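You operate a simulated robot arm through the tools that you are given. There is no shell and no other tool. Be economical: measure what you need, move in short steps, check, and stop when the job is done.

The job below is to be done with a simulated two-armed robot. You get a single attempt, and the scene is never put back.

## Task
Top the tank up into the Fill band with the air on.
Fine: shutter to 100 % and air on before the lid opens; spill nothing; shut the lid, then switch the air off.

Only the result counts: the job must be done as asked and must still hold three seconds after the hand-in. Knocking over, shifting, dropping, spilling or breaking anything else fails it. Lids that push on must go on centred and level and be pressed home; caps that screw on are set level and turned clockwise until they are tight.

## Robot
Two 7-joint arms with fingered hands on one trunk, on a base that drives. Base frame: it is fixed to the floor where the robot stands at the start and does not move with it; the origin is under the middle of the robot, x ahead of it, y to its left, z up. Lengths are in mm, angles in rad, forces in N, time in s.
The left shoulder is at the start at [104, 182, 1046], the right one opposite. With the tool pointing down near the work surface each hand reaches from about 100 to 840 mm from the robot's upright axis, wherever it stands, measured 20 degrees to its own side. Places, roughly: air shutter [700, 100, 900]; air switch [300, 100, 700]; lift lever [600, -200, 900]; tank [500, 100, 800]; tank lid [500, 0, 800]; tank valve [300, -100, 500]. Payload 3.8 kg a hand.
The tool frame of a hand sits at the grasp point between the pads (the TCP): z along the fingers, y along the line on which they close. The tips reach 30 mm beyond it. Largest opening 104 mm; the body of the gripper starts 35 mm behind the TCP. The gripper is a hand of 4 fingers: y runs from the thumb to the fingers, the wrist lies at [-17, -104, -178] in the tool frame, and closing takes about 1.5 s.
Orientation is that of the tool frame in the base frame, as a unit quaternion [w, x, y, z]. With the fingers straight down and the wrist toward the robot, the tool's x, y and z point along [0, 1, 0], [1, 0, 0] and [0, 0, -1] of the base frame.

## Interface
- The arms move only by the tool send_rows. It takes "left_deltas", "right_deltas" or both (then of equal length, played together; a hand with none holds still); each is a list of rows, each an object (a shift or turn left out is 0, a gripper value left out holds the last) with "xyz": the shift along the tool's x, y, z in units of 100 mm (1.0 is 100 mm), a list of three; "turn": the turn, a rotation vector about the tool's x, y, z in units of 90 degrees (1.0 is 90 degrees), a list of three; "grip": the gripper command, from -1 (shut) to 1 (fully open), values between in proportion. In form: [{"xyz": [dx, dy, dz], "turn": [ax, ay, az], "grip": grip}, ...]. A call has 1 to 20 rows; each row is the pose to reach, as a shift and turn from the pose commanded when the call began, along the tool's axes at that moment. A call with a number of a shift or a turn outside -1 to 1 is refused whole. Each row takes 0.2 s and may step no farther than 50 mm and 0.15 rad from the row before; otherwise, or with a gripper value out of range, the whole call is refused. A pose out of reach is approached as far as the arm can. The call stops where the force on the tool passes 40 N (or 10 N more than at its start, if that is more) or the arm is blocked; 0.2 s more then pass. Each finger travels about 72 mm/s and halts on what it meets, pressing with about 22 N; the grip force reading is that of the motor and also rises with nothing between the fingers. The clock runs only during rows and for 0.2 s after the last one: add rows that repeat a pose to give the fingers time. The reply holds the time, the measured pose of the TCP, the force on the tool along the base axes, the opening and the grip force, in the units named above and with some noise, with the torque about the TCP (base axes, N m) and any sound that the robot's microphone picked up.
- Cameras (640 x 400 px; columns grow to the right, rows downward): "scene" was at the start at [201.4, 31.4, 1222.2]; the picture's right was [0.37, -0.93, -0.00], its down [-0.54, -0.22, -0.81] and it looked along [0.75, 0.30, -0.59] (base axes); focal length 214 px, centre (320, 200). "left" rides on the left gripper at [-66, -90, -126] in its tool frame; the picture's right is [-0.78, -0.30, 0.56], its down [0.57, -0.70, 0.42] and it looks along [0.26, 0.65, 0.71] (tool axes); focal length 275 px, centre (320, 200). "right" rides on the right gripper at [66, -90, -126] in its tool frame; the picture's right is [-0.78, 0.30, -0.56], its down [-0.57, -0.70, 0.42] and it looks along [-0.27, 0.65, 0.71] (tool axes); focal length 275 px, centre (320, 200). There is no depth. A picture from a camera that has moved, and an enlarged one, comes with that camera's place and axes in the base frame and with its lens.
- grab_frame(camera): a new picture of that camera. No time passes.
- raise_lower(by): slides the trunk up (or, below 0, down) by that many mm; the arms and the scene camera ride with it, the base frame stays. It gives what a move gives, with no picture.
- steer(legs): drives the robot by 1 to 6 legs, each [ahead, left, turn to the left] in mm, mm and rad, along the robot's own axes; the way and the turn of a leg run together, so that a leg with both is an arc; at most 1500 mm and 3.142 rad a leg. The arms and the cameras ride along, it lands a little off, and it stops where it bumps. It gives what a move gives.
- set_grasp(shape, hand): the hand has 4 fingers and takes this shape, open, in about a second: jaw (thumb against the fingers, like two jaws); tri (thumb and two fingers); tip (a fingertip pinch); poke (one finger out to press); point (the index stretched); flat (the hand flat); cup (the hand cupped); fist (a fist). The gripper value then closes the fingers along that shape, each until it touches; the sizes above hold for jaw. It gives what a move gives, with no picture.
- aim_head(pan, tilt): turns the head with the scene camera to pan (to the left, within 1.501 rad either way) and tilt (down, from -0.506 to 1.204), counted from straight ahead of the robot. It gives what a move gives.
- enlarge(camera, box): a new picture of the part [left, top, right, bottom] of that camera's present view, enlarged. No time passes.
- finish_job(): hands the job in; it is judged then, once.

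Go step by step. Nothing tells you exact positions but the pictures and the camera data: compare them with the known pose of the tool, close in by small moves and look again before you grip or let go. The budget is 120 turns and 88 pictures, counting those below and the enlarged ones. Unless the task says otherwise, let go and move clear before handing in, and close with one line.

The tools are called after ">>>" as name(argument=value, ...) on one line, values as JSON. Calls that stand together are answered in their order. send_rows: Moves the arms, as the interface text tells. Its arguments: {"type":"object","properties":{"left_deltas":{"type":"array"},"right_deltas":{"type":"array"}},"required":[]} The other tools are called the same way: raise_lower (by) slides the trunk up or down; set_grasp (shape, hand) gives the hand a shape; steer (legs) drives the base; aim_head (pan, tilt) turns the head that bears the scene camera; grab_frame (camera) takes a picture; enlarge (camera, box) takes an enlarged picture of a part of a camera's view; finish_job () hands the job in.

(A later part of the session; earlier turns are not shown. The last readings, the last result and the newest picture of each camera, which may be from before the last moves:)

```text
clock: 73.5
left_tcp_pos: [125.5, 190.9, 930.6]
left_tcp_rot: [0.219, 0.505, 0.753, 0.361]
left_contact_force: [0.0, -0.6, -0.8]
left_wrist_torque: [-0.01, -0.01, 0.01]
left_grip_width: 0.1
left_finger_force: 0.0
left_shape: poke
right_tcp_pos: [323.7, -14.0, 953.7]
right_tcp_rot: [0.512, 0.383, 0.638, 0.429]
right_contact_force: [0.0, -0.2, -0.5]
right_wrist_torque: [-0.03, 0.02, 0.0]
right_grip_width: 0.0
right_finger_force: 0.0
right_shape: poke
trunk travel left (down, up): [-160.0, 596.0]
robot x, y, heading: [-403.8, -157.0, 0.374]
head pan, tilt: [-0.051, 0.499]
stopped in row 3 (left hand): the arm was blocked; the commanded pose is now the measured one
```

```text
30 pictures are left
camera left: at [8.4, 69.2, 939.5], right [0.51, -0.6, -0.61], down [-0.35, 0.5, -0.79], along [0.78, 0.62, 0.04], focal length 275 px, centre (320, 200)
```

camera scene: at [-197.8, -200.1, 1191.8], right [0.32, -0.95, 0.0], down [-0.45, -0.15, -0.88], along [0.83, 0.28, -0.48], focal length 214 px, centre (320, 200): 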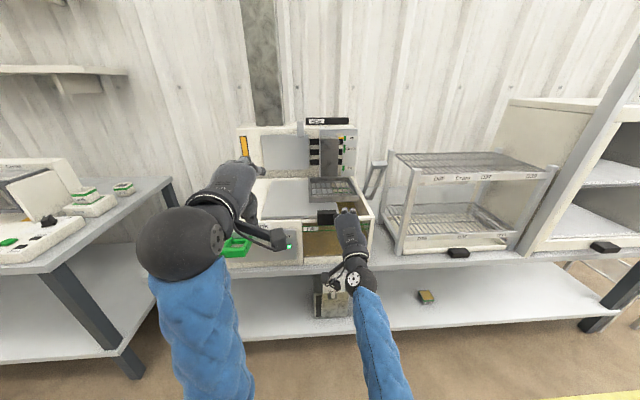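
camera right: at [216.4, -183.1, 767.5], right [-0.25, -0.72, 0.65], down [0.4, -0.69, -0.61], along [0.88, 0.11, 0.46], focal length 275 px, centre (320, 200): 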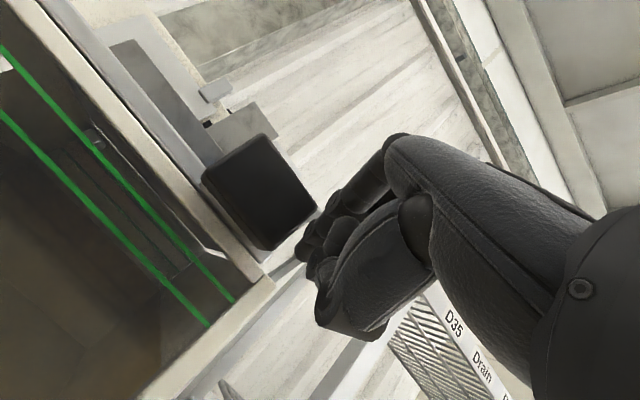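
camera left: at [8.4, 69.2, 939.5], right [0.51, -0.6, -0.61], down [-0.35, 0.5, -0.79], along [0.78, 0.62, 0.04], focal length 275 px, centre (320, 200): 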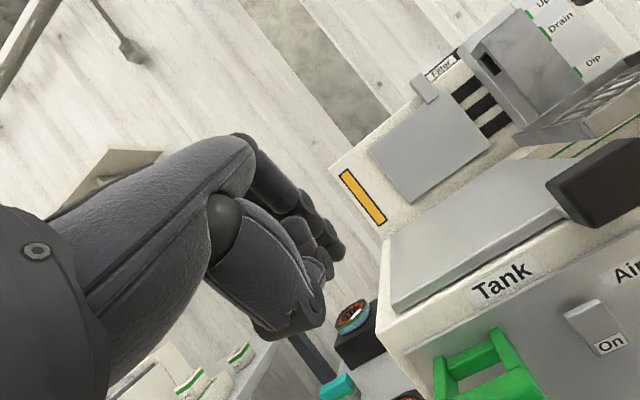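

The left arm is at its limit lower down, so I'll use the trunk to come down on the hoop. First I'll raise the right hand so it stays clear.

>>> send_rows(right_deltas=[{"xyz": [0, 0.3, -0.1]}, {"xyz": [0, 0.6, -0.2]}, {"xyz": [0, 0.9, -0.3]}])

>>> raise_lower(by=-90)

>>> grab_frame(camera="left")

```text
clock: 74.3
left_tcp_pos: [125.7, 190.3, 929.5]
left_tcp_rot: [0.22, 0.506, 0.752, 0.36]
left_contact_force: [-0.1, 0.3, -0.7]
left_wrist_torque: [-0.04, 0.05, 0.0]
left_grip_width: 0.1
left_finger_force: 0.1
left_shape: poke
right_tcp_pos: [300.3, 9.1, 1041.0]
right_tcp_rot: [0.515, 0.383, 0.637, 0.426]
right_contact_force: [-0.4, 0.4, 0.1]
right_wrist_torque: [0.02, -0.02, -0.03]
right_grip_width: 0.0
right_finger_force: 0.0
right_shape: poke
trunk travel left (down, up): [-160.0, 596.0]
robot x, y, heading: [-401.0, -157.8, 0.38]
head pan, tilt: [-0.051, 0.499]
```

```text
clock: 75.6
left_tcp_pos: [122.0, 203.2, 833.1]
left_tcp_rot: [0.189, 0.511, 0.745, 0.384]
left_contact_force: [-0.9, 0.5, 0.2]
left_wrist_torque: [0.0, -0.02, 0.01]
left_grip_width: 0.0
left_finger_force: 0.0
left_shape: poke
right_tcp_pos: [296.9, 12.0, 952.0]
right_tcp_rot: [0.511, 0.382, 0.638, 0.43]
right_contact_force: [0.3, 1.2, -0.5]
right_wrist_torque: [-0.03, 0.03, -0.03]
right_grip_width: 0.0
right_finger_force: 0.0
right_shape: poke
trunk travel left (down, up): [-70.0, 686.0]
robot x, y, heading: [-400.5, -155.4, 0.376]
head pan, tilt: [-0.051, 0.499]
```

```text
29 pictures are left
camera left: at [7.3, 79.2, 837.4], right [0.51, -0.55, -0.67], down [-0.38, 0.55, -0.74], along [0.78, 0.63, 0.07], focal length 275 px, centre (320, 200)
```

left: 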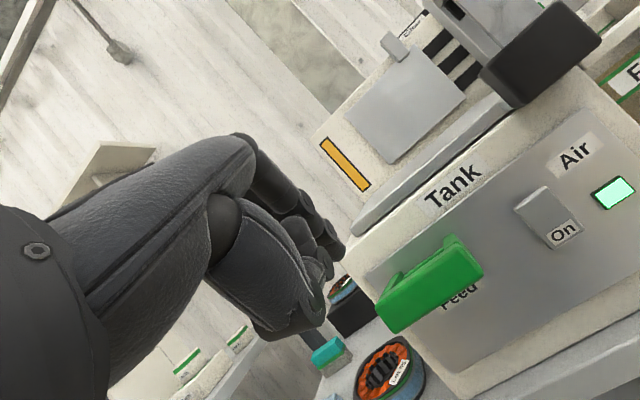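

The hoop's front bar is near u 225, v 112, z 757. I'll back off and shift right with the base, then extend the arm so the fingertip comes over the bar.

>>> steer(legs=[[-90, -34, 0]])

>>> send_rows(left_deltas=[{"xyz": [-0.01, 0.15, 0.18]}, {"xyz": [-0.02, 0.3, 0.36]}, {"xyz": [-0.03, 0.45, 0.54]}, {"xyz": [-0.05, 0.5, 0.75]}, {"xyz": [-0.07, 0.45, 0.94]}])

>>> grab_frame(camera="left")

```text
clock: 76.7
left_tcp_pos: [51.6, 136.5, 834.6]
left_tcp_rot: [0.191, 0.512, 0.745, 0.383]
left_contact_force: [-0.7, -0.3, -0.6]
left_wrist_torque: [-0.02, -0.01, 0.02]
left_grip_width: 0.1
left_finger_force: 0.1
left_shape: poke
right_tcp_pos: [226.3, -52.9, 951.5]
right_tcp_rot: [0.511, 0.384, 0.638, 0.43]
right_contact_force: [-0.3, -0.1, 0.1]
right_wrist_torque: [0.02, 0.01, 0.02]
right_grip_width: 0.0
right_finger_force: 0.1
right_shape: poke
trunk travel left (down, up): [-70.0, 686.0]
robot x, y, heading: [-473.8, -220.9, 0.376]
head pan, tilt: [-0.051, 0.499]
```

```text
clock: 77.9
left_tcp_pos: [145.2, 174.7, 807.9]
left_tcp_rot: [0.191, 0.512, 0.745, 0.383]
left_contact_force: [-0.5, -0.3, 0.0]
left_wrist_torque: [0.03, -0.01, 0.0]
left_grip_width: 0.1
left_finger_force: 0.1
left_shape: poke
right_tcp_pos: [226.3, -53.3, 951.6]
right_tcp_rot: [0.511, 0.382, 0.64, 0.429]
right_contact_force: [-0.4, -0.9, 0.2]
right_wrist_torque: [0.02, 0.03, 0.02]
right_grip_width: 0.0
right_finger_force: 0.1
right_shape: poke
trunk travel left (down, up): [-70.0, 686.0]
robot x, y, heading: [-471.0, -221.7, 0.373]
head pan, tilt: [-0.051, 0.499]
```

```text
28 pictures are left
camera left: at [30.5, 51.7, 811.7], right [0.51, -0.55, -0.66], down [-0.38, 0.55, -0.74], along [0.78, 0.63, 0.07], focal length 275 px, centre (320, 200)
```

left: 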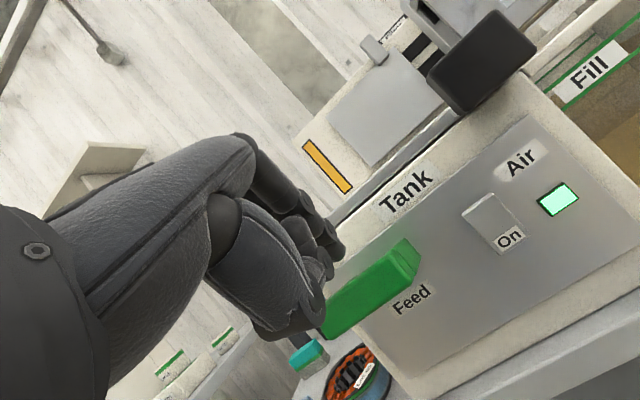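

The fingertip is right above the hoop's front bar. I'll press down in small steps and watch the force.

>>> send_rows(left_deltas=[{"xyz": [-0.011, -0.076, 0.063]}, {"xyz": [-0.022, -0.153, 0.126]}, {"xyz": [-0.033, -0.23, 0.19]}, {"xyz": [-0.044, -0.306, 0.253]}])

>>> grab_frame(camera="left")

```text
clock: 78.9
left_tcp_pos: [144.9, 175.0, 770.2]
left_tcp_rot: [0.191, 0.512, 0.744, 0.384]
left_contact_force: [-0.2, -0.8, 3.5]
left_wrist_torque: [0.04, -0.01, 0.01]
left_grip_width: 0.1
left_finger_force: 0.2
left_shape: poke
right_tcp_pos: [226.6, -52.4, 950.7]
right_tcp_rot: [0.511, 0.382, 0.638, 0.43]
right_contact_force: [0.2, 0.6, -0.5]
right_wrist_torque: [0.01, -0.03, 0.01]
right_grip_width: 0.0
right_finger_force: 0.0
right_shape: poke
trunk travel left (down, up): [-70.0, 686.0]
robot x, y, heading: [-472.5, -219.7, 0.371]
head pan, tilt: [-0.051, 0.499]
```

```text
27 pictures are left
camera left: at [30.0, 51.4, 772.8], right [0.51, -0.55, -0.66], down [-0.38, 0.55, -0.74], along [0.78, 0.63, 0.07], focal length 275 px, centre (320, 200)
```

left: 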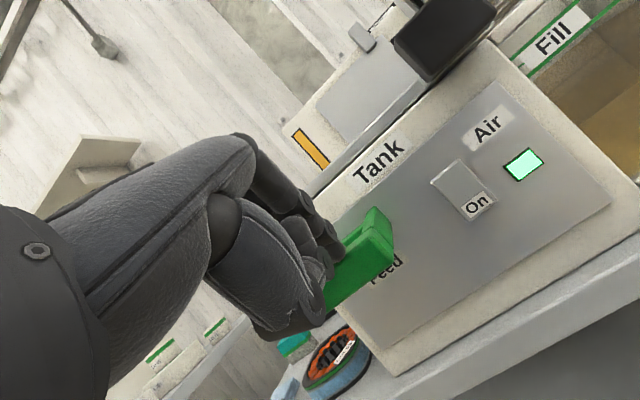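

There is a light 3.5 N contact, so the hoop seems to yield. I'll press a little more and check the level from the scene camera.

>>> send_rows(left_deltas=[{"xyz": [-0.011, -0.076, 0.063]}, {"xyz": [-0.02, -0.138, 0.114]}])

>>> enlarge(camera="scene", box=[190, 130, 430, 290])

```text
clock: 79.5
left_tcp_pos: [145.0, 174.8, 752.6]
left_tcp_rot: [0.191, 0.512, 0.744, 0.385]
left_contact_force: [-0.8, -0.1, 5.3]
left_wrist_torque: [0.04, -0.08, 0.01]
left_grip_width: 0.2
left_finger_force: 0.0
left_shape: poke
right_tcp_pos: [225.6, -53.0, 952.0]
right_tcp_rot: [0.512, 0.383, 0.638, 0.429]
right_contact_force: [-0.4, -0.1, 0.1]
right_wrist_torque: [-0.02, -0.02, -0.01]
right_grip_width: 0.0
right_finger_force: 0.0
right_shape: poke
trunk travel left (down, up): [-70.0, 686.0]
robot x, y, heading: [-474.0, -220.0, 0.373]
head pan, tilt: [-0.051, 0.499]
```

```text
2.50 times, centred on (310, 210) of scene
camera zoom: at [-204.0, -121.4, 1096.4], right [0.32, -0.95, 0.0], down [-0.45, -0.15, -0.88], along [0.83, 0.28, -0.48], focal length 536 px, centre (345, 175)
```

zoom: 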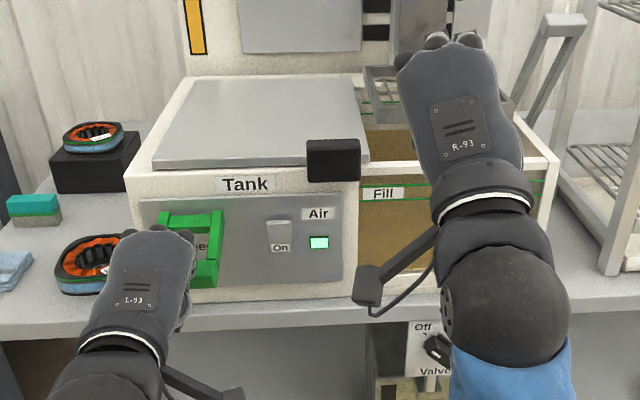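

The hoop is swinging down. I'll zoom into the window to find the current level.

>>> enlarge(camera="scene", box=[325, 180, 420, 255])

```text
5.33 times, centred on (372, 218) of scene
camera zoom: at [-204.0, -121.4, 1096.4], right [0.32, -0.95, 0.0], down [-0.45, -0.15, -0.88], along [0.83, 0.28, -0.48], focal length 1144 px, centre (40, 107)
```

zoom: 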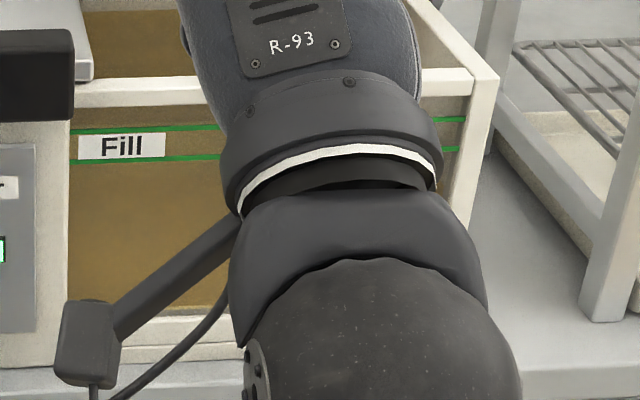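

I can't judge the level with the right hand in the way. I'll release the hoop, move the right hand aside, and look from the head camera.

>>> send_rows(left_deltas=[{"xyz": [0.03, 0.23, -0.19]}, {"xyz": [0.06, 0.46, -0.38]}])

>>> send_rows(right_deltas=[{"xyz": [-0.4, 0.1, 0]}, {"xyz": [-0.8, 0.2, 0]}])

>>> aim_head(pan=-0.05, tilt=0.6)

>>> grab_frame(camera="scene")

>>> enlarge(camera="scene", box=[240, 110, 420, 230])

```text
clock: 80.1
left_tcp_pos: [146.1, 174.8, 811.7]
left_tcp_rot: [0.19, 0.512, 0.745, 0.382]
left_contact_force: [-0.6, -0.8, 0.2]
left_wrist_torque: [-0.01, -0.02, -0.03]
left_grip_width: 0.0
left_finger_force: 0.1
left_shape: poke
right_tcp_pos: [225.0, -53.0, 950.1]
right_tcp_rot: [0.511, 0.383, 0.638, 0.43]
right_contact_force: [0.8, 0.6, 0.6]
right_wrist_torque: [-0.05, 0.02, -0.02]
right_grip_width: 0.2
right_finger_force: 0.0
right_shape: poke
trunk travel left (down, up): [-70.0, 686.0]
robot x, y, heading: [-473.6, -220.3, 0.37]
head pan, tilt: [-0.051, 0.499]
```

```text
clock: 80.7
left_tcp_pos: [145.1, 174.5, 811.1]
left_tcp_rot: [0.191, 0.511, 0.745, 0.384]
left_contact_force: [-0.2, 0.4, 0.2]
left_wrist_torque: [-0.01, 0.01, 0.02]
left_grip_width: 0.0
left_finger_force: 0.1
left_shape: poke
right_tcp_pos: [241.5, -119.9, 994.4]
right_tcp_rot: [0.511, 0.382, 0.639, 0.43]
right_contact_force: [-0.5, -0.8, -0.6]
right_wrist_torque: [-0.01, 0.0, 0.0]
right_grip_width: 0.1
right_finger_force: 0.1
right_shape: poke
trunk travel left (down, up): [-70.0, 686.0]
robot x, y, heading: [-471.1, -221.6, 0.378]
head pan, tilt: [-0.051, 0.499]
```

```text
clock: 81.4
left_tcp_pos: [146.8, 174.6, 812.3]
left_tcp_rot: [0.191, 0.513, 0.745, 0.382]
left_contact_force: [-0.6, 1.1, 0.5]
left_wrist_torque: [-0.02, 0.02, -0.01]
left_grip_width: 0.1
left_finger_force: 0.0
left_shape: poke
right_tcp_pos: [242.4, -120.5, 994.9]
right_tcp_rot: [0.512, 0.384, 0.638, 0.429]
right_contact_force: [-0.6, 0.4, -0.1]
right_wrist_torque: [0.03, -0.03, 0.03]
right_grip_width: 0.2
right_finger_force: 0.1
right_shape: poke
trunk travel left (down, up): [-70.0, 686.0]
robot x, y, heading: [-473.5, -217.5, 0.373]
head pan, tilt: [-0.051, 0.6]
```

```text
24 pictures are left
camera scene: at [-206.0, -122.0, 1087.2], right [0.32, -0.95, 0.0], down [-0.54, -0.18, -0.83], along [0.78, 0.26, -0.56], focal length 214 px, centre (320, 200)
```

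scene: 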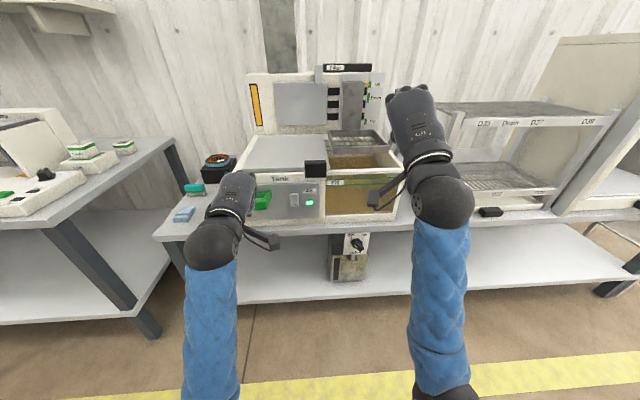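

```text
3.33 times, centred on (330, 170) of scene
camera zoom: at [-206.0, -122.0, 1087.2], right [0.32, -0.95, 0.0], down [-0.54, -0.18, -0.83], along [0.78, 0.26, -0.56], focal length 715 px, centre (287, 300)
```

zoom: 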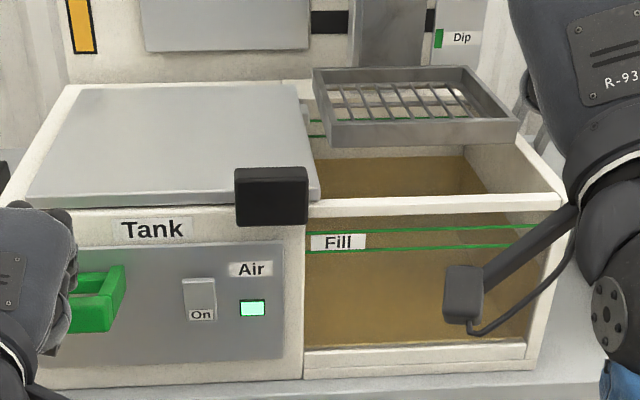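

Now I can read it: the liquid surface sits at about z 730, and the Fill band spans about 763–782. The hoop springs back. I'll press it again for a timed hold and measure the rise.

>>> send_rows(left_deltas=[{"xyz": [-0.03, -0.23, 0.19]}, {"xyz": [-0.06, -0.46, 0.38]}, {"xyz": [-0.06, -0.46, 0.38]}, {"xyz": [-0.06, -0.46, 0.38]}, {"xyz": [-0.06, -0.46, 0.38]}, {"xyz": [-0.06, -0.46, 0.38]}, {"xyz": [-0.03, -0.23, 0.19]}, {"xyz": [0, 0, 0]}])

>>> enlarge(camera="scene", box=[240, 110, 420, 230])

```text
clock: 83.2
left_tcp_pos: [144.7, 173.5, 809.1]
left_tcp_rot: [0.189, 0.511, 0.746, 0.383]
left_contact_force: [-0.4, -0.1, -0.2]
left_wrist_torque: [0.0, 0.05, -0.01]
left_grip_width: 0.1
left_finger_force: 0.0
left_shape: poke
right_tcp_pos: [242.1, -120.0, 996.4]
right_tcp_rot: [0.511, 0.383, 0.638, 0.43]
right_contact_force: [0.4, 0.0, -0.4]
right_wrist_torque: [0.02, -0.02, 0.01]
right_grip_width: 0.0
right_finger_force: 0.0
right_shape: poke
trunk travel left (down, up): [-70.0, 686.0]
robot x, y, heading: [-472.3, -222.3, 0.377]
head pan, tilt: [-0.051, 0.6]
```

```text
3.33 times, centred on (330, 170) of scene
camera zoom: at [-206.1, -122.0, 1087.1], right [0.32, -0.95, 0.0], down [-0.54, -0.18, -0.82], along [0.78, 0.26, -0.57], focal length 715 px, centre (287, 300)
```

zoom: 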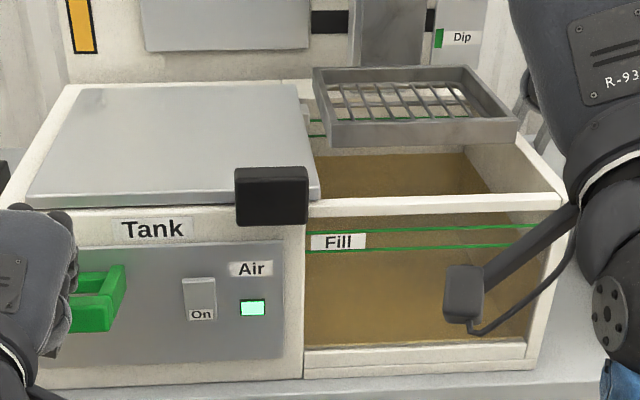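

The surface rose slightly. I'll hold longer, about 3 s, and use a finer zoom for measuring.

>>> enlarge(camera="scene", box=[325, 145, 405, 195])

>>> send_rows(left_deltas=[{"xyz": [-0.03, -0.23, 0.19]}, {"xyz": [-0.06, -0.46, 0.38]}, {"xyz": [-0.06, -0.46, 0.38]}, {"xyz": [-0.06, -0.46, 0.38]}, {"xyz": [-0.06, -0.46, 0.38]}, {"xyz": [-0.06, -0.46, 0.38]}, {"xyz": [-0.06, -0.46, 0.38]}, {"xyz": [-0.06, -0.46, 0.38]}, {"xyz": [-0.06, -0.46, 0.38]}, {"xyz": [-0.06, -0.46, 0.38]}, {"xyz": [-0.06, -0.46, 0.38]}, {"xyz": [-0.06, -0.46, 0.38]}, {"xyz": [-0.06, -0.46, 0.38]}, {"xyz": [-0.06, -0.46, 0.38]}, {"xyz": [-0.03, -0.23, 0.19]}, {"xyz": [0, 0, 0]}])

>>> enlarge(camera="scene", box=[325, 145, 405, 195])

```text
8.00 times, centred on (365, 170) of scene
camera zoom: at [-206.1, -122.0, 1087.1], right [0.32, -0.95, 0.0], down [-0.54, -0.18, -0.82], along [0.78, 0.26, -0.57], focal length 1716 px, centre (-40, 440)
```

zoom: 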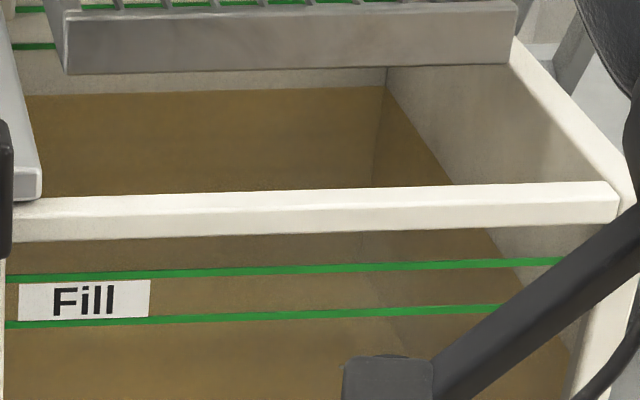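

```text
clock: 86.6
left_tcp_pos: [145.5, 174.5, 810.1]
left_tcp_rot: [0.189, 0.513, 0.745, 0.382]
left_contact_force: [-0.3, -0.3, -0.3]
left_wrist_torque: [0.0, -0.03, 0.01]
left_grip_width: 0.1
left_finger_force: 0.0
left_shape: poke
right_tcp_pos: [242.0, -119.7, 996.5]
right_tcp_rot: [0.511, 0.383, 0.638, 0.43]
right_contact_force: [0.5, -0.4, 0.1]
right_wrist_torque: [-0.02, -0.02, 0.0]
right_grip_width: 0.0
right_finger_force: 0.1
right_shape: poke
trunk travel left (down, up): [-70.0, 686.0]
robot x, y, heading: [-474.3, -221.0, 0.378]
head pan, tilt: [-0.051, 0.6]
```

```text
8.00 times, centred on (365, 170) of scene
camera zoom: at [-206.1, -122.0, 1087.1], right [0.32, -0.95, 0.0], down [-0.54, -0.18, -0.82], along [0.78, 0.26, -0.57], focal length 1716 px, centre (-40, 440)
```

zoom: 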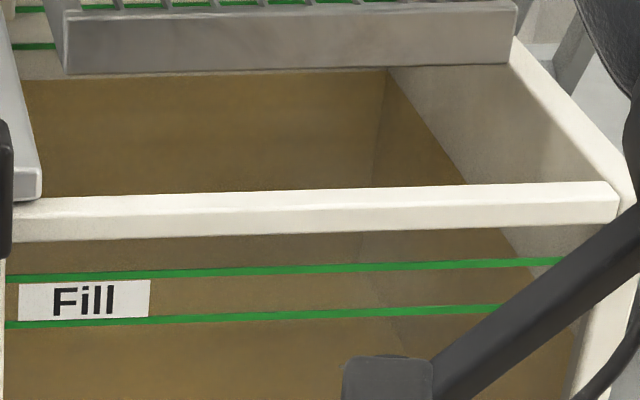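

The surface line at the back rose from row 96 to 81. The band lines there are at rows 46 and about 9, so the target is about row 28, and the feed gives about 1.1 rows per 0.2 s. I'll hold for about 6 s and re-measure.

>>> send_rows(left_deltas=[{"xyz": [-0.03, -0.23, 0.19]}, {"xyz": [-0.06, -0.46, 0.38]}, {"xyz": [-0.06, -0.46, 0.38]}, {"xyz": [-0.06, -0.46, 0.38]}, {"xyz": [-0.06, -0.46, 0.38]}, {"xyz": [-0.06, -0.46, 0.38]}, {"xyz": [-0.06, -0.46, 0.38]}, {"xyz": [-0.06, -0.46, 0.38]}, {"xyz": [-0.06, -0.46, 0.38]}, {"xyz": [-0.06, -0.46, 0.38]}, {"xyz": [-0.06, -0.46, 0.38]}, {"xyz": [-0.06, -0.46, 0.38]}, {"xyz": [-0.06, -0.46, 0.38]}, {"xyz": [-0.06, -0.46, 0.38]}, {"xyz": [-0.06, -0.46, 0.38]}, {"xyz": [-0.06, -0.46, 0.38]}, {"xyz": [-0.06, -0.46, 0.38]}, {"xyz": [-0.06, -0.46, 0.38]}, {"xyz": [-0.06, -0.46, 0.38]}, {"xyz": [-0.06, -0.46, 0.38]}])

>>> send_rows(left_deltas=[{"xyz": [0, 0, 0]}, {"xyz": [0, 0, 0]}, {"xyz": [0, 0, 0]}, {"xyz": [0, 0, 0]}, {"xyz": [0, 0, 0]}, {"xyz": [0, 0, 0]}, {"xyz": [0, 0, 0]}, {"xyz": [0, 0, 0]}, {"xyz": [0, 0, 0]}, {"xyz": [0.03, 0.23, -0.19]}, {"xyz": [0.06, 0.46, -0.38]}])

>>> enlarge(camera="scene", box=[325, 145, 405, 195])

```text
clock: 90.8
left_tcp_pos: [144.4, 173.5, 751.2]
left_tcp_rot: [0.191, 0.512, 0.745, 0.383]
left_contact_force: [-0.5, -1.5, 3.3]
left_wrist_torque: [0.04, -0.05, -0.03]
left_grip_width: 0.0
left_finger_force: 0.0
left_shape: poke
right_tcp_pos: [240.4, -120.1, 995.7]
right_tcp_rot: [0.511, 0.382, 0.638, 0.43]
right_contact_force: [-0.3, 0.2, 0.3]
right_wrist_torque: [0.01, 0.01, 0.0]
right_grip_width: 0.1
right_finger_force: 0.1
right_shape: poke
trunk travel left (down, up): [-70.0, 686.0]
robot x, y, heading: [-472.2, -217.7, 0.378]
head pan, tilt: [-0.051, 0.6]
```

```text
clock: 93.2
left_tcp_pos: [144.2, 172.5, 809.9]
left_tcp_rot: [0.19, 0.512, 0.745, 0.383]
left_contact_force: [0.4, 0.5, -0.3]
left_wrist_torque: [0.0, -0.01, 0.01]
left_grip_width: 0.0
left_finger_force: 0.1
left_shape: poke
right_tcp_pos: [240.8, -120.7, 995.7]
right_tcp_rot: [0.511, 0.383, 0.638, 0.43]
right_contact_force: [0.3, 0.1, 0.5]
right_wrist_torque: [0.0, -0.02, 0.0]
right_grip_width: 0.1
right_finger_force: 0.1
right_shape: poke
trunk travel left (down, up): [-70.0, 686.0]
robot x, y, heading: [-473.3, -220.0, 0.375]
head pan, tilt: [-0.051, 0.6]
```

```text
8.00 times, centred on (365, 170) of scene
camera zoom: at [-206.1, -122.1, 1087.1], right [0.32, -0.95, 0.0], down [-0.54, -0.18, -0.82], along [0.78, 0.26, -0.57], focal length 1716 px, centre (-40, 440)
```

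zoom: 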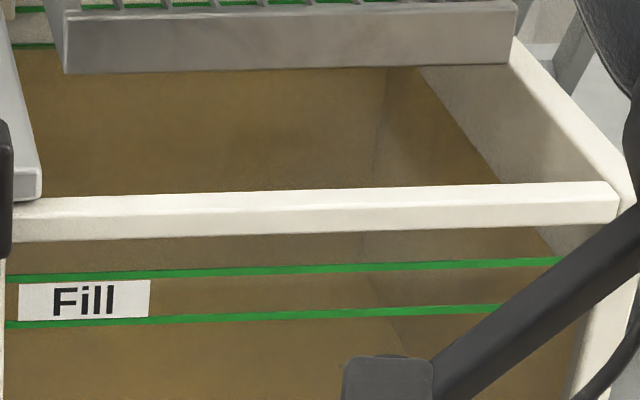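

The level is now at the lower band line, exactly as predicted. One more hold of about 3.2 s should bring it to mid-band.

>>> send_rows(left_deltas=[{"xyz": [-0.03, -0.23, 0.19]}, {"xyz": [-0.06, -0.46, 0.38]}, {"xyz": [-0.06, -0.46, 0.38]}, {"xyz": [-0.06, -0.46, 0.38]}, {"xyz": [-0.06, -0.46, 0.38]}, {"xyz": [-0.06, -0.46, 0.38]}, {"xyz": [-0.06, -0.46, 0.38]}, {"xyz": [-0.06, -0.46, 0.38]}, {"xyz": [-0.06, -0.46, 0.38]}, {"xyz": [-0.06, -0.46, 0.38]}, {"xyz": [-0.06, -0.46, 0.38]}, {"xyz": [-0.06, -0.46, 0.38]}, {"xyz": [-0.06, -0.46, 0.38]}, {"xyz": [-0.06, -0.46, 0.38]}, {"xyz": [-0.06, -0.46, 0.38]}, {"xyz": [-0.06, -0.46, 0.38]}, {"xyz": [-0.06, -0.46, 0.38]}, {"xyz": [-0.03, -0.23, 0.19]}, {"xyz": [0, 0, 0]}])

>>> enlarge(camera="scene", box=[325, 145, 405, 195])

```text
clock: 97.2
left_tcp_pos: [145.3, 174.4, 810.1]
left_tcp_rot: [0.189, 0.511, 0.746, 0.383]
left_contact_force: [0.9, -0.2, -0.5]
left_wrist_torque: [0.0, -0.03, 0.03]
left_grip_width: 0.2
left_finger_force: 0.0
left_shape: poke
right_tcp_pos: [241.4, -121.3, 995.8]
right_tcp_rot: [0.511, 0.383, 0.638, 0.431]
right_contact_force: [0.3, -0.4, 0.2]
right_wrist_torque: [-0.02, -0.01, 0.0]
right_grip_width: 0.0
right_finger_force: 0.0
right_shape: poke
trunk travel left (down, up): [-70.0, 686.0]
robot x, y, heading: [-474.5, -219.8, 0.373]
head pan, tilt: [-0.051, 0.6]
```

```text
8.00 times, centred on (365, 170) of scene
camera zoom: at [-206.1, -122.1, 1087.1], right [0.32, -0.95, 0.0], down [-0.54, -0.18, -0.82], along [0.78, 0.26, -0.57], focal length 1716 px, centre (-40, 440)
```

zoom: 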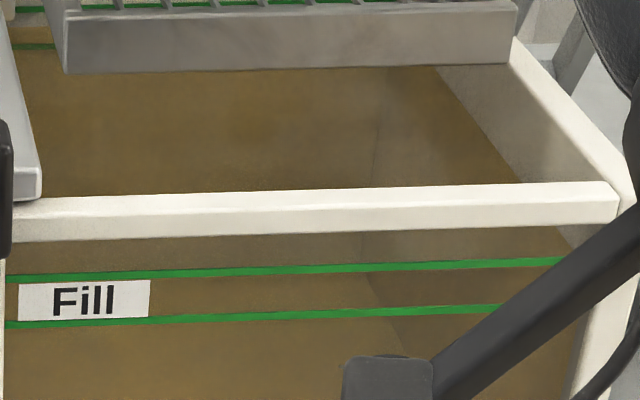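

The level is mid-band: the lower line is submerged and the upper line is clear. Now I'll close the lid, raising slightly and bringing the left finger to the left side of the lid handle (handle near v -55).

>>> raise_lower(by=30)

>>> steer(legs=[[-30, 0, 0], [0, -104, 0], [60, 0, 0]])

>>> grab_frame(camera="left")

>>> grab_frame(camera="scene")

```text
clock: 97.9
left_tcp_pos: [146.1, 174.1, 839.5]
left_tcp_rot: [0.19, 0.512, 0.745, 0.382]
left_contact_force: [0.4, -0.9, 0.1]
left_wrist_torque: [0.0, -0.05, 0.03]
left_grip_width: 0.2
left_finger_force: 0.1
left_shape: poke
right_tcp_pos: [242.4, -119.9, 1025.1]
right_tcp_rot: [0.511, 0.383, 0.639, 0.429]
right_contact_force: [0.7, -0.5, -1.0]
right_wrist_torque: [0.01, -0.01, -0.03]
right_grip_width: 0.0
right_finger_force: 0.0
right_shape: poke
trunk travel left (down, up): [-100.0, 656.0]
robot x, y, heading: [-474.2, -220.2, 0.377]
head pan, tilt: [-0.051, 0.6]
```

```text
clock: 100.1
left_tcp_pos: [212.8, 89.7, 840.1]
left_tcp_rot: [0.19, 0.511, 0.745, 0.383]
left_contact_force: [-0.5, 0.5, -0.7]
left_wrist_torque: [0.0, 0.01, 0.03]
left_grip_width: 0.0
left_finger_force: 0.1
left_shape: poke
right_tcp_pos: [310.1, -204.0, 1025.9]
right_tcp_rot: [0.511, 0.382, 0.639, 0.43]
right_contact_force: [0.6, -0.4, -0.7]
right_wrist_torque: [-0.03, -0.01, -0.02]
right_grip_width: 0.1
right_finger_force: 0.1
right_shape: poke
trunk travel left (down, up): [-100.0, 656.0]
robot x, y, heading: [-408.5, -305.8, 0.373]
head pan, tilt: [-0.051, 0.6]
```

```text
17 pictures are left
camera left: at [97.5, -34.1, 843.4], right [0.51, -0.55, -0.66], down [-0.38, 0.55, -0.74], along [0.78, 0.63, 0.07], focal length 275 px, centre (320, 200)
```

left: 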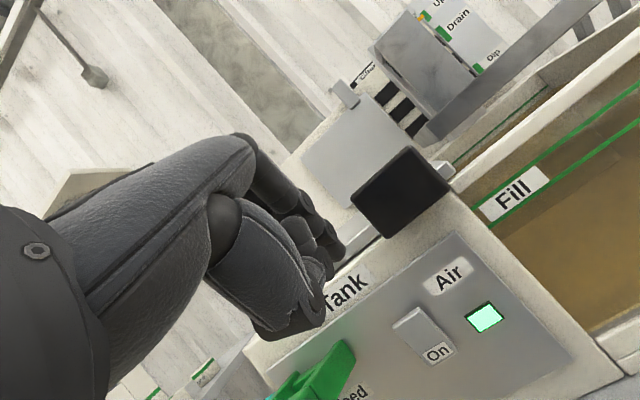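

```text
16 pictures are left
camera scene: at [-156.6, -213.6, 1119.0], right [0.32, -0.95, 0.0], down [-0.54, -0.18, -0.82], along [0.78, 0.26, -0.57], focal length 214 px, centre (320, 200)
```

scene: 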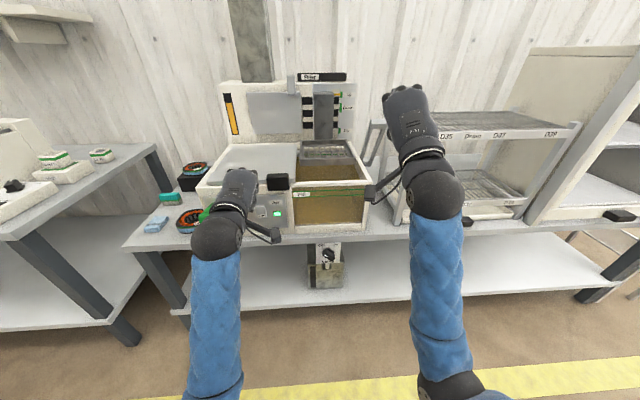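

The finger is level with the handle and left of it. I'll drive forward 38 mm to overlap it, then push right by driving the base.

>>> steer(legs=[[38, 0, 0]])

>>> steer(legs=[[0, -130, 0]])

>>> grab_frame(camera="scene")

```text
clock: 100.9
left_tcp_pos: [246.6, 103.1, 839.8]
left_tcp_rot: [0.19, 0.513, 0.745, 0.382]
left_contact_force: [-0.7, 0.5, -0.9]
left_wrist_torque: [-0.02, 0.0, 0.03]
left_grip_width: 0.3
left_finger_force: 0.0
left_shape: poke
right_tcp_pos: [344.0, -191.1, 1025.0]
right_tcp_rot: [0.512, 0.383, 0.639, 0.429]
right_contact_force: [0.5, -0.3, -0.9]
right_wrist_torque: [-0.01, 0.0, 0.03]
right_grip_width: 0.0
right_finger_force: 0.1
right_shape: poke
trunk travel left (down, up): [-100.0, 656.0]
robot x, y, heading: [-367.7, -290.8, 0.377]
head pan, tilt: [-0.051, 0.6]
```

```text
clock: 102.2
left_tcp_pos: [295.1, -16.9, 840.8]
left_tcp_rot: [0.191, 0.512, 0.745, 0.384]
left_contact_force: [0.4, 0.3, -0.3]
left_wrist_torque: [-0.01, -0.02, -0.04]
left_grip_width: 0.0
left_finger_force: 0.1
left_shape: poke
right_tcp_pos: [390.9, -312.0, 1025.3]
right_tcp_rot: [0.512, 0.383, 0.638, 0.429]
right_contact_force: [0.2, -0.3, 0.3]
right_wrist_torque: [0.05, 0.0, 0.0]
right_grip_width: 0.0
right_finger_force: 0.1
right_shape: poke
trunk travel left (down, up): [-100.0, 656.0]
robot x, y, heading: [-322.7, -409.7, 0.378]
head pan, tilt: [-0.051, 0.6]
```

```text
15 pictures are left
camera scene: at [-74.2, -320.9, 1119.2], right [0.32, -0.95, 0.0], down [-0.54, -0.18, -0.82], along [0.78, 0.26, -0.57], focal length 214 px, centre (320, 200)
```

scene: 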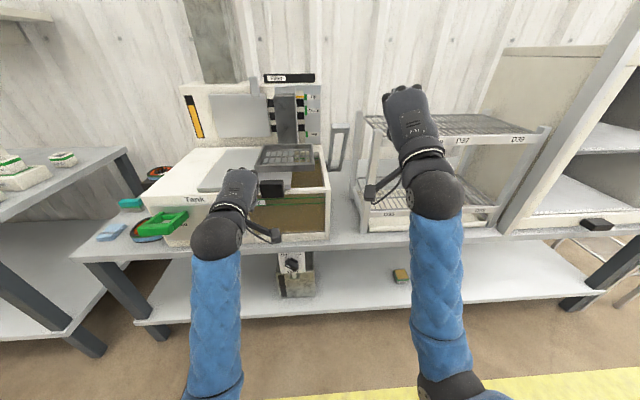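

The lid is closing. I'll continue right another 112 mm.

>>> steer(legs=[[0, -112, 0]])

>>> enlarge(camera="scene", box=[160, 120, 340, 250])

```text
clock: 103.4
left_tcp_pos: [336.4, -122.9, 840.1]
left_tcp_rot: [0.191, 0.512, 0.745, 0.383]
left_contact_force: [0.5, -0.3, -0.2]
left_wrist_torque: [0.0, -0.01, 0.0]
left_grip_width: 0.0
left_finger_force: 0.0
left_shape: poke
right_tcp_pos: [432.8, -415.9, 1025.1]
right_tcp_rot: [0.511, 0.383, 0.639, 0.43]
right_contact_force: [-0.1, -0.2, -0.2]
right_wrist_torque: [0.03, 0.01, -0.03]
right_grip_width: 0.0
right_finger_force: 0.0
right_shape: poke
trunk travel left (down, up): [-100.0, 656.0]
robot x, y, heading: [-279.9, -515.7, 0.379]
head pan, tilt: [-0.051, 0.6]
```

```text
3.08 times, centred on (250, 185) of scene
camera zoom: at [-32.9, -425.2, 1119.2], right [0.32, -0.95, 0.0], down [-0.54, -0.18, -0.82], along [0.78, 0.26, -0.57], focal length 660 px, centre (535, 246)
```

zoom: 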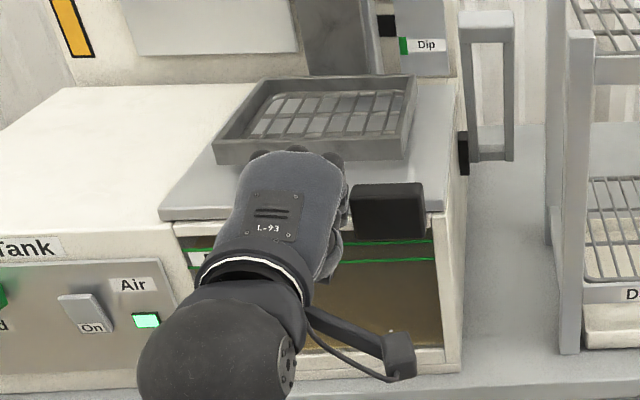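

About 10 mm is left. I'll finish with the arm in small force-limited steps.

>>> send_rows(left_deltas=[{"xyz": [-0.05, 0, 0.01]}, {"xyz": [-0.1, 0, 0.02]}, {"xyz": [-0.14, 0, 0.02]}, {"xyz": [-0.18, 0, 0.03]}, {"xyz": [-0.22, 0, 0.04]}])

>>> enlarge(camera="scene", box=[160, 120, 340, 250])

```text
clock: 104.5
left_tcp_pos: [338.9, -125.4, 839.7]
left_tcp_rot: [0.184, 0.503, 0.749, 0.391]
left_contact_force: [-10.8, 5.9, 2.2]
left_wrist_torque: [0.05, 0.04, 0.09]
left_grip_width: 0.0
left_finger_force: 0.1
left_shape: poke
right_tcp_pos: [431.4, -414.9, 1026.0]
right_tcp_rot: [0.512, 0.383, 0.638, 0.429]
right_contact_force: [0.3, -0.7, -0.1]
right_wrist_torque: [-0.02, 0.01, 0.01]
right_grip_width: 0.2
right_finger_force: 0.1
right_shape: poke
trunk travel left (down, up): [-100.0, 656.0]
robot x, y, heading: [-283.0, -515.0, 0.385]
head pan, tilt: [-0.051, 0.6]
stopped in row 5 (left hand): the force on the tool passed its limit at 43 N (the readings are from after the stop); the commanded pose is now the measured one
```

```text
3.08 times, centred on (250, 185) of scene
camera zoom: at [-34.5, -423.9, 1119.3], right [0.32, -0.95, 0.0], down [-0.53, -0.18, -0.83], along [0.78, 0.27, -0.56], focal length 660 px, centre (535, 246)
```

zoom: 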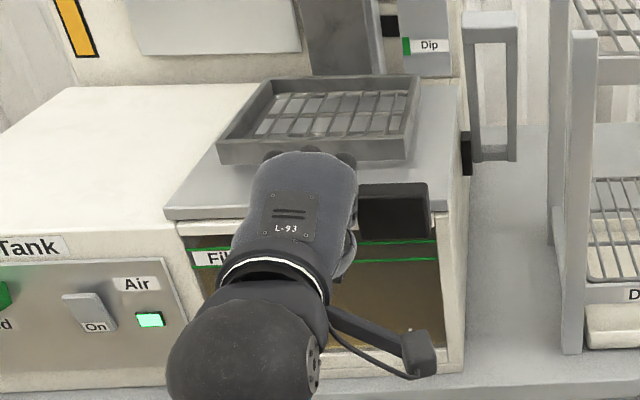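

The lid has reached its stop at 43 N, so it is shut. Now I'll disengage, back away, lift the left hand clear, and lower the right finger for the air switch.

>>> send_rows(left_deltas=[{"xyz": [0.15, 0, 0]}, {"xyz": [0.3, 0, 0]}])

>>> steer(legs=[[-180, 0, 0]])

>>> send_rows(left_deltas=[{"xyz": [0.03, 0.13, -0.25]}, {"xyz": [0.06, 0.25, -0.5]}, {"xyz": [0.09, 0.38, -0.75]}, {"xyz": [0.12, 0.5, -1.0]}], right_deltas=[{"xyz": [0, -0.25, 0]}, {"xyz": [0, -0.5, 0]}, {"xyz": [0, -0.75, 0]}, {"xyz": [0, -1.0, 0]}])

```text
clock: 105.0
left_tcp_pos: [327.9, -100.9, 841.9]
left_tcp_rot: [0.185, 0.506, 0.747, 0.389]
left_contact_force: [-0.3, -0.8, 0.3]
left_wrist_torque: [0.03, 0.01, -0.01]
left_grip_width: 0.0
left_finger_force: 0.0
left_shape: poke
right_tcp_pos: [431.6, -413.4, 1026.1]
right_tcp_rot: [0.511, 0.383, 0.638, 0.43]
right_contact_force: [0.6, -1.1, -0.1]
right_wrist_torque: [0.01, 0.02, -0.01]
right_grip_width: 0.0
right_finger_force: 0.0
right_shape: poke
trunk travel left (down, up): [-100.0, 656.0]
robot x, y, heading: [-281.9, -517.0, 0.379]
head pan, tilt: [-0.051, 0.6]
```

```text
clock: 106.6
left_tcp_pos: [160.6, -168.4, 842.3]
left_tcp_rot: [0.185, 0.505, 0.748, 0.389]
left_contact_force: [0.6, 0.4, -0.4]
left_wrist_torque: [0.0, 0.0, 0.01]
left_grip_width: 0.0
left_finger_force: 0.1
left_shape: poke
right_tcp_pos: [263.7, -480.3, 1026.4]
right_tcp_rot: [0.511, 0.382, 0.639, 0.43]
right_contact_force: [-0.1, 0.6, -0.3]
right_wrist_torque: [-0.03, 0.01, 0.01]
right_grip_width: 0.0
right_finger_force: 0.0
right_shape: poke
trunk travel left (down, up): [-100.0, 656.0]
robot x, y, heading: [-449.4, -584.0, 0.381]
head pan, tilt: [-0.051, 0.6]
```

```text
clock: 107.6
left_tcp_pos: [118.7, -186.9, 945.3]
left_tcp_rot: [0.186, 0.506, 0.747, 0.389]
left_contact_force: [-0.1, -0.2, 0.2]
left_wrist_torque: [0.0, -0.03, -0.01]
left_grip_width: 0.0
left_finger_force: 0.1
left_shape: poke
right_tcp_pos: [260.4, -514.3, 931.3]
right_tcp_rot: [0.511, 0.383, 0.638, 0.43]
right_contact_force: [-0.3, -0.5, -0.1]
right_wrist_torque: [-0.03, -0.02, 0.02]
right_grip_width: 0.0
right_finger_force: 0.1
right_shape: poke
trunk travel left (down, up): [-100.0, 656.0]
robot x, y, heading: [-445.9, -585.4, 0.376]
head pan, tilt: [-0.051, 0.6]
```

That went well. I'll lower the right hand further with the arm, then with the trunk.

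>>> send_rows(right_deltas=[{"xyz": [0, -0.25, 0]}, {"xyz": [0, -0.5, 0]}, {"xyz": [0, -0.75, 0]}, {"xyz": [0, -1.0, 0]}])

>>> raise_lower(by=-98)

```text
clock: 108.6
left_tcp_pos: [118.0, -186.3, 945.1]
left_tcp_rot: [0.185, 0.505, 0.748, 0.389]
left_contact_force: [0.2, 0.1, -0.3]
left_wrist_torque: [0.02, -0.01, -0.01]
left_grip_width: 0.0
left_finger_force: 0.1
left_shape: poke
right_tcp_pos: [254.8, -549.2, 837.3]
right_tcp_rot: [0.51, 0.381, 0.64, 0.431]
right_contact_force: [-1.2, -1.0, 0.0]
right_wrist_torque: [0.01, 0.01, -0.01]
right_grip_width: 0.1
right_finger_force: 0.0
right_shape: poke
trunk travel left (down, up): [-100.0, 656.0]
robot x, y, heading: [-449.1, -582.5, 0.377]
head pan, tilt: [-0.051, 0.6]
```

```text
clock: 109.9
left_tcp_pos: [118.1, -187.2, 847.9]
left_tcp_rot: [0.186, 0.505, 0.747, 0.39]
left_contact_force: [-0.3, 0.7, 0.8]
left_wrist_torque: [0.01, 0.02, 0.0]
left_grip_width: 0.0
left_finger_force: 0.1
left_shape: poke
right_tcp_pos: [253.4, -548.5, 741.0]
right_tcp_rot: [0.511, 0.382, 0.638, 0.432]
right_contact_force: [-0.1, -0.6, 0.4]
right_wrist_torque: [-0.01, 0.0, -0.01]
right_grip_width: 0.1
right_finger_force: 0.2
right_shape: poke
trunk travel left (down, up): [-2.0, 754.0]
robot x, y, heading: [-451.5, -583.4, 0.373]
head pan, tilt: [-0.051, 0.6]
```

The fingertip is at z 738, right for the upper half of the rocker. I'll drive left until it lines up with the switch and check.

>>> steer(legs=[[0, 632, 0], [100, 0, 0]])

>>> grab_frame(camera="right")

>>> grab_frame(camera="scene")

```text
clock: 114.1
left_tcp_pos: [-18.0, 431.9, 847.3]
left_tcp_rot: [0.186, 0.505, 0.747, 0.39]
left_contact_force: [0.7, 0.8, 0.2]
left_wrist_torque: [-0.01, 0.0, 0.0]
left_grip_width: 0.2
left_finger_force: 0.1
left_shape: poke
right_tcp_pos: [116.9, 69.9, 739.8]
right_tcp_rot: [0.511, 0.383, 0.639, 0.429]
right_contact_force: [-0.6, -0.3, -0.1]
right_wrist_torque: [-0.02, 0.03, 0.03]
right_grip_width: 0.1
right_finger_force: 0.1
right_shape: poke
trunk travel left (down, up): [-2.0, 754.0]
robot x, y, heading: [-589.5, 37.9, 0.38]
head pan, tilt: [-0.051, 0.6]
```

```text
12 pictures are left
camera right: at [-23.2, 80.7, 647.7], right [-0.39, -0.71, 0.59], down [0.49, -0.7, -0.52], along [0.78, 0.09, 0.62], focal length 275 px, centre (320, 200)
```

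right: 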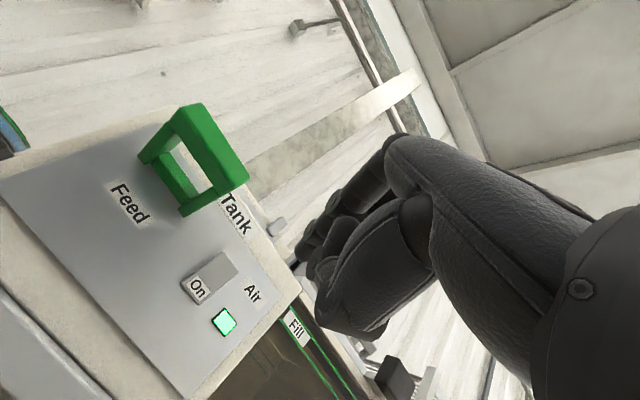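

```text
11 pictures are left
camera scene: at [-281.0, 151.0, 1013.8], right [0.32, -0.95, 0.0], down [-0.54, -0.18, -0.82], along [0.78, 0.26, -0.57], focal length 214 px, centre (320, 200)
```

scene: 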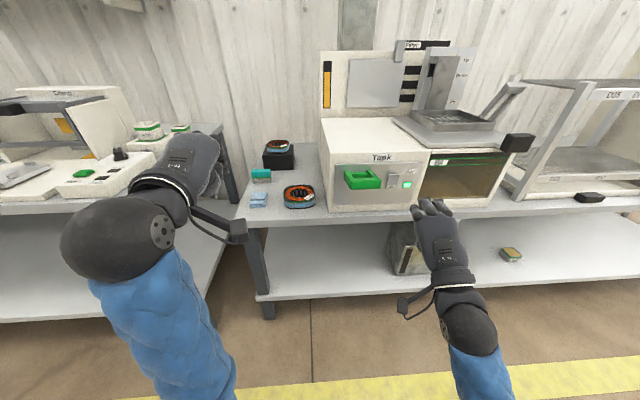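

The finger lines up with the top half of the rocker (v 17, z 736). I'll drive 112 mm forward and check before pressing.

>>> steer(legs=[[112, 0, 0]])

>>> enlarge(camera="right", box=[150, 150, 370, 350])

```text
clock: 115.3
left_tcp_pos: [87.5, 472.7, 845.7]
left_tcp_rot: [0.185, 0.505, 0.748, 0.389]
left_contact_force: [0.2, 0.5, -0.1]
left_wrist_torque: [-0.03, -0.03, 0.05]
left_grip_width: 0.0
left_finger_force: 0.2
left_shape: poke
right_tcp_pos: [221.5, 111.0, 739.4]
right_tcp_rot: [0.511, 0.383, 0.639, 0.429]
right_contact_force: [-0.1, 0.3, -0.1]
right_wrist_torque: [0.05, 0.03, 0.05]
right_grip_width: 0.1
right_finger_force: 0.1
right_shape: poke
trunk travel left (down, up): [-2.0, 754.0]
robot x, y, heading: [-475.2, 76.3, 0.376]
head pan, tilt: [-0.051, 0.6]
```

```text
2.00 times, centred on (260, 250) of right
camera zoom: at [81.9, 122.3, 647.7], right [-0.39, -0.71, 0.59], down [0.49, -0.7, -0.52], along [0.78, 0.09, 0.62], focal length 551 px, centre (440, 100)
```

zoom: 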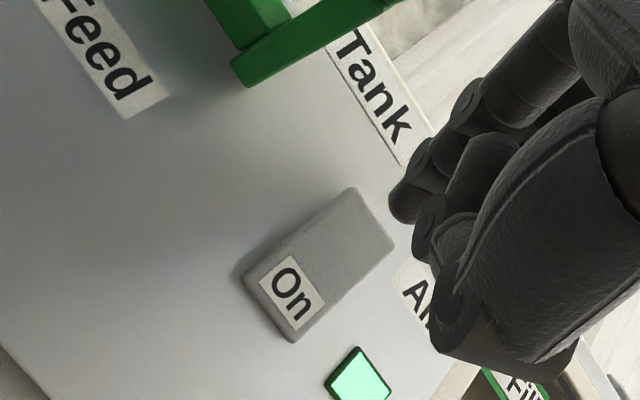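

Alignment is good. Pressing the upper half in small steps.

>>> send_rows(right_deltas=[{"xyz": [0.04, 0.01, 0.08]}, {"xyz": [0.06, 0.03, 0.16]}, {"xyz": [0.07, 0.04, 0.24]}, {"xyz": [0.09, 0.05, 0.31]}, {"xyz": [0.1, 0.06, 0.38]}])

>>> enlarge(camera="right", box=[150, 150, 370, 350])

```text
clock: 116.6
left_tcp_pos: [85.3, 471.0, 847.9]
left_tcp_rot: [0.187, 0.506, 0.746, 0.39]
left_contact_force: [0.3, -0.4, 0.2]
left_wrist_torque: [-0.03, -0.04, 0.0]
left_grip_width: 0.0
left_finger_force: 0.1
left_shape: poke
right_tcp_pos: [250.4, 126.9, 743.8]
right_tcp_rot: [0.513, 0.38, 0.633, 0.438]
right_contact_force: [-26.1, -10.3, -1.3]
right_wrist_torque: [-0.1, 0.3, 0.07]
right_grip_width: 0.0
right_finger_force: 0.1
right_shape: poke
trunk travel left (down, up): [-2.0, 754.0]
robot x, y, heading: [-480.8, 77.9, 0.371]
head pan, tilt: [-0.051, 0.6]
stopped in row 5 (right hand): the force on the tool passed its limit at 43 N (the readings are from after the stop); the commanded pose is now the measured one
```

```text
2.00 times, centred on (260, 250) of right
camera zoom: at [111.5, 138.5, 650.7], right [-0.39, -0.72, 0.58], down [0.5, -0.69, -0.52], along [0.77, 0.08, 0.63], focal length 551 px, centre (440, 100)
```

zoom: 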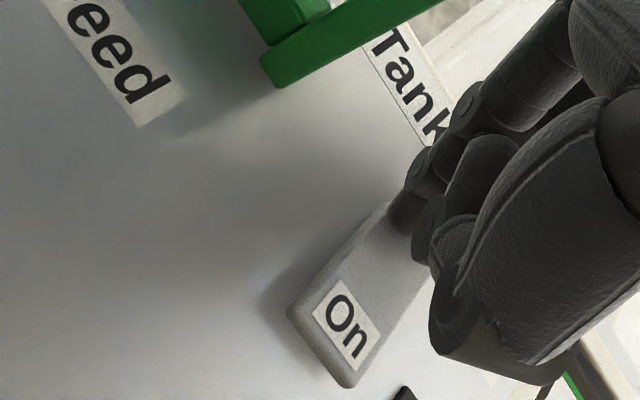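

The rocker has flipped and the lamp corner looks dark. I'll back straight off and verify everything.

>>> send_rows(right_deltas=[{"xyz": [-0.06, -0.05, -0.3]}, {"xyz": [-0.1, -0.08, -0.5]}])

>>> steer(legs=[[-200, 0, 0], [0, -150, 0]])

>>> aim_head(pan=-0.1, tilt=0.5)

>>> grab_frame(camera="scene")

>>> enlarge(camera="scene", box=[280, 80, 500, 240])

```text
clock: 117.2
left_tcp_pos: [87.6, 472.5, 844.8]
left_tcp_rot: [0.185, 0.505, 0.747, 0.39]
left_contact_force: [0.2, -0.1, -0.3]
left_wrist_torque: [0.0, 0.02, 0.01]
left_grip_width: 0.0
left_finger_force: 0.0
left_shape: poke
right_tcp_pos: [205.1, 107.5, 742.5]
right_tcp_rot: [0.511, 0.38, 0.637, 0.435]
right_contact_force: [0.2, 0.7, 0.0]
right_wrist_torque: [-0.03, 0.0, 0.01]
right_grip_width: 0.1
right_finger_force: 0.1
right_shape: poke
trunk travel left (down, up): [-2.0, 754.0]
robot x, y, heading: [-484.0, 82.2, 0.376]
head pan, tilt: [-0.051, 0.6]
```

```text
clock: 119.7
left_tcp_pos: [-44.7, 259.7, 847.3]
left_tcp_rot: [0.186, 0.505, 0.747, 0.39]
left_contact_force: [-0.3, 0.6, 0.5]
left_wrist_torque: [-0.02, 0.0, 0.01]
left_grip_width: 0.1
left_finger_force: 0.0
left_shape: poke
right_tcp_pos: [74.0, -104.1, 742.7]
right_tcp_rot: [0.512, 0.38, 0.637, 0.435]
right_contact_force: [0.2, 0.1, -0.5]
right_wrist_torque: [-0.01, 0.02, 0.04]
right_grip_width: 0.1
right_finger_force: 0.1
right_shape: poke
trunk travel left (down, up): [-2.0, 754.0]
robot x, y, heading: [-612.3, -135.7, 0.38]
head pan, tilt: [-0.051, 0.6]
```

```text
clock: 120.4
left_tcp_pos: [-44.5, 259.1, 846.7]
left_tcp_rot: [0.185, 0.506, 0.747, 0.389]
left_contact_force: [0.0, 0.9, -0.1]
left_wrist_torque: [0.01, -0.03, 0.0]
left_grip_width: 0.0
left_finger_force: 0.1
left_shape: poke
right_tcp_pos: [75.0, -105.7, 743.8]
right_tcp_rot: [0.512, 0.38, 0.636, 0.435]
right_contact_force: [0.1, -0.3, 0.4]
right_wrist_torque: [-0.05, -0.03, -0.01]
right_grip_width: 0.1
right_finger_force: 0.0
right_shape: poke
trunk travel left (down, up): [-2.0, 754.0]
robot x, y, heading: [-615.3, -136.1, 0.373]
head pan, tilt: [-0.099, 0.499]
```

```text
8 pictures are left
camera scene: at [-303.1, -24.2, 1022.9], right [0.27, -0.96, 0.0], down [-0.46, -0.13, -0.88], along [0.84, 0.24, -0.48], focal length 214 px, centre (320, 200)
```

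scene: 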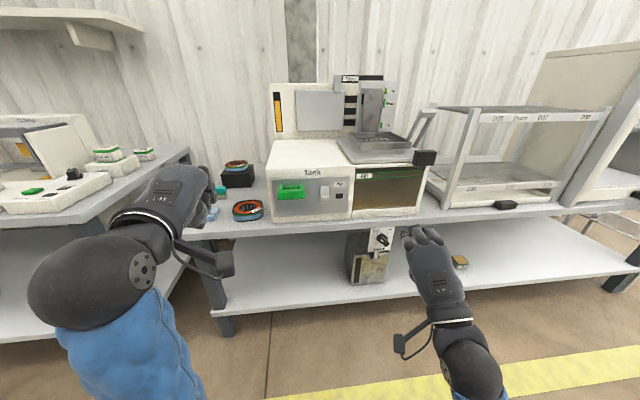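

```text
2.50 times, centred on (390, 160) of scene
camera zoom: at [-303.1, -24.2, 1022.9], right [0.27, -0.96, 0.0], down [-0.46, -0.13, -0.88], along [0.84, 0.24, -0.48], focal length 536 px, centre (145, 300)
```

zoom: 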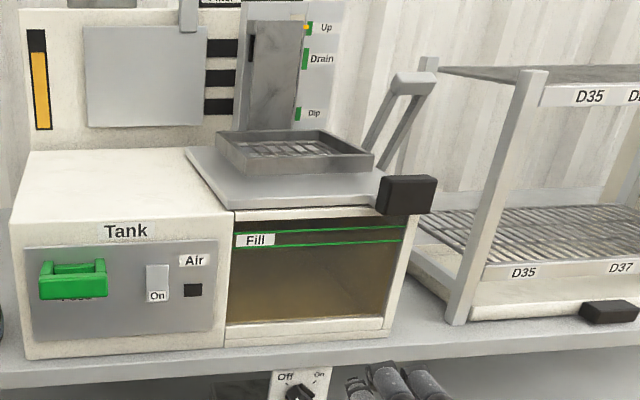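

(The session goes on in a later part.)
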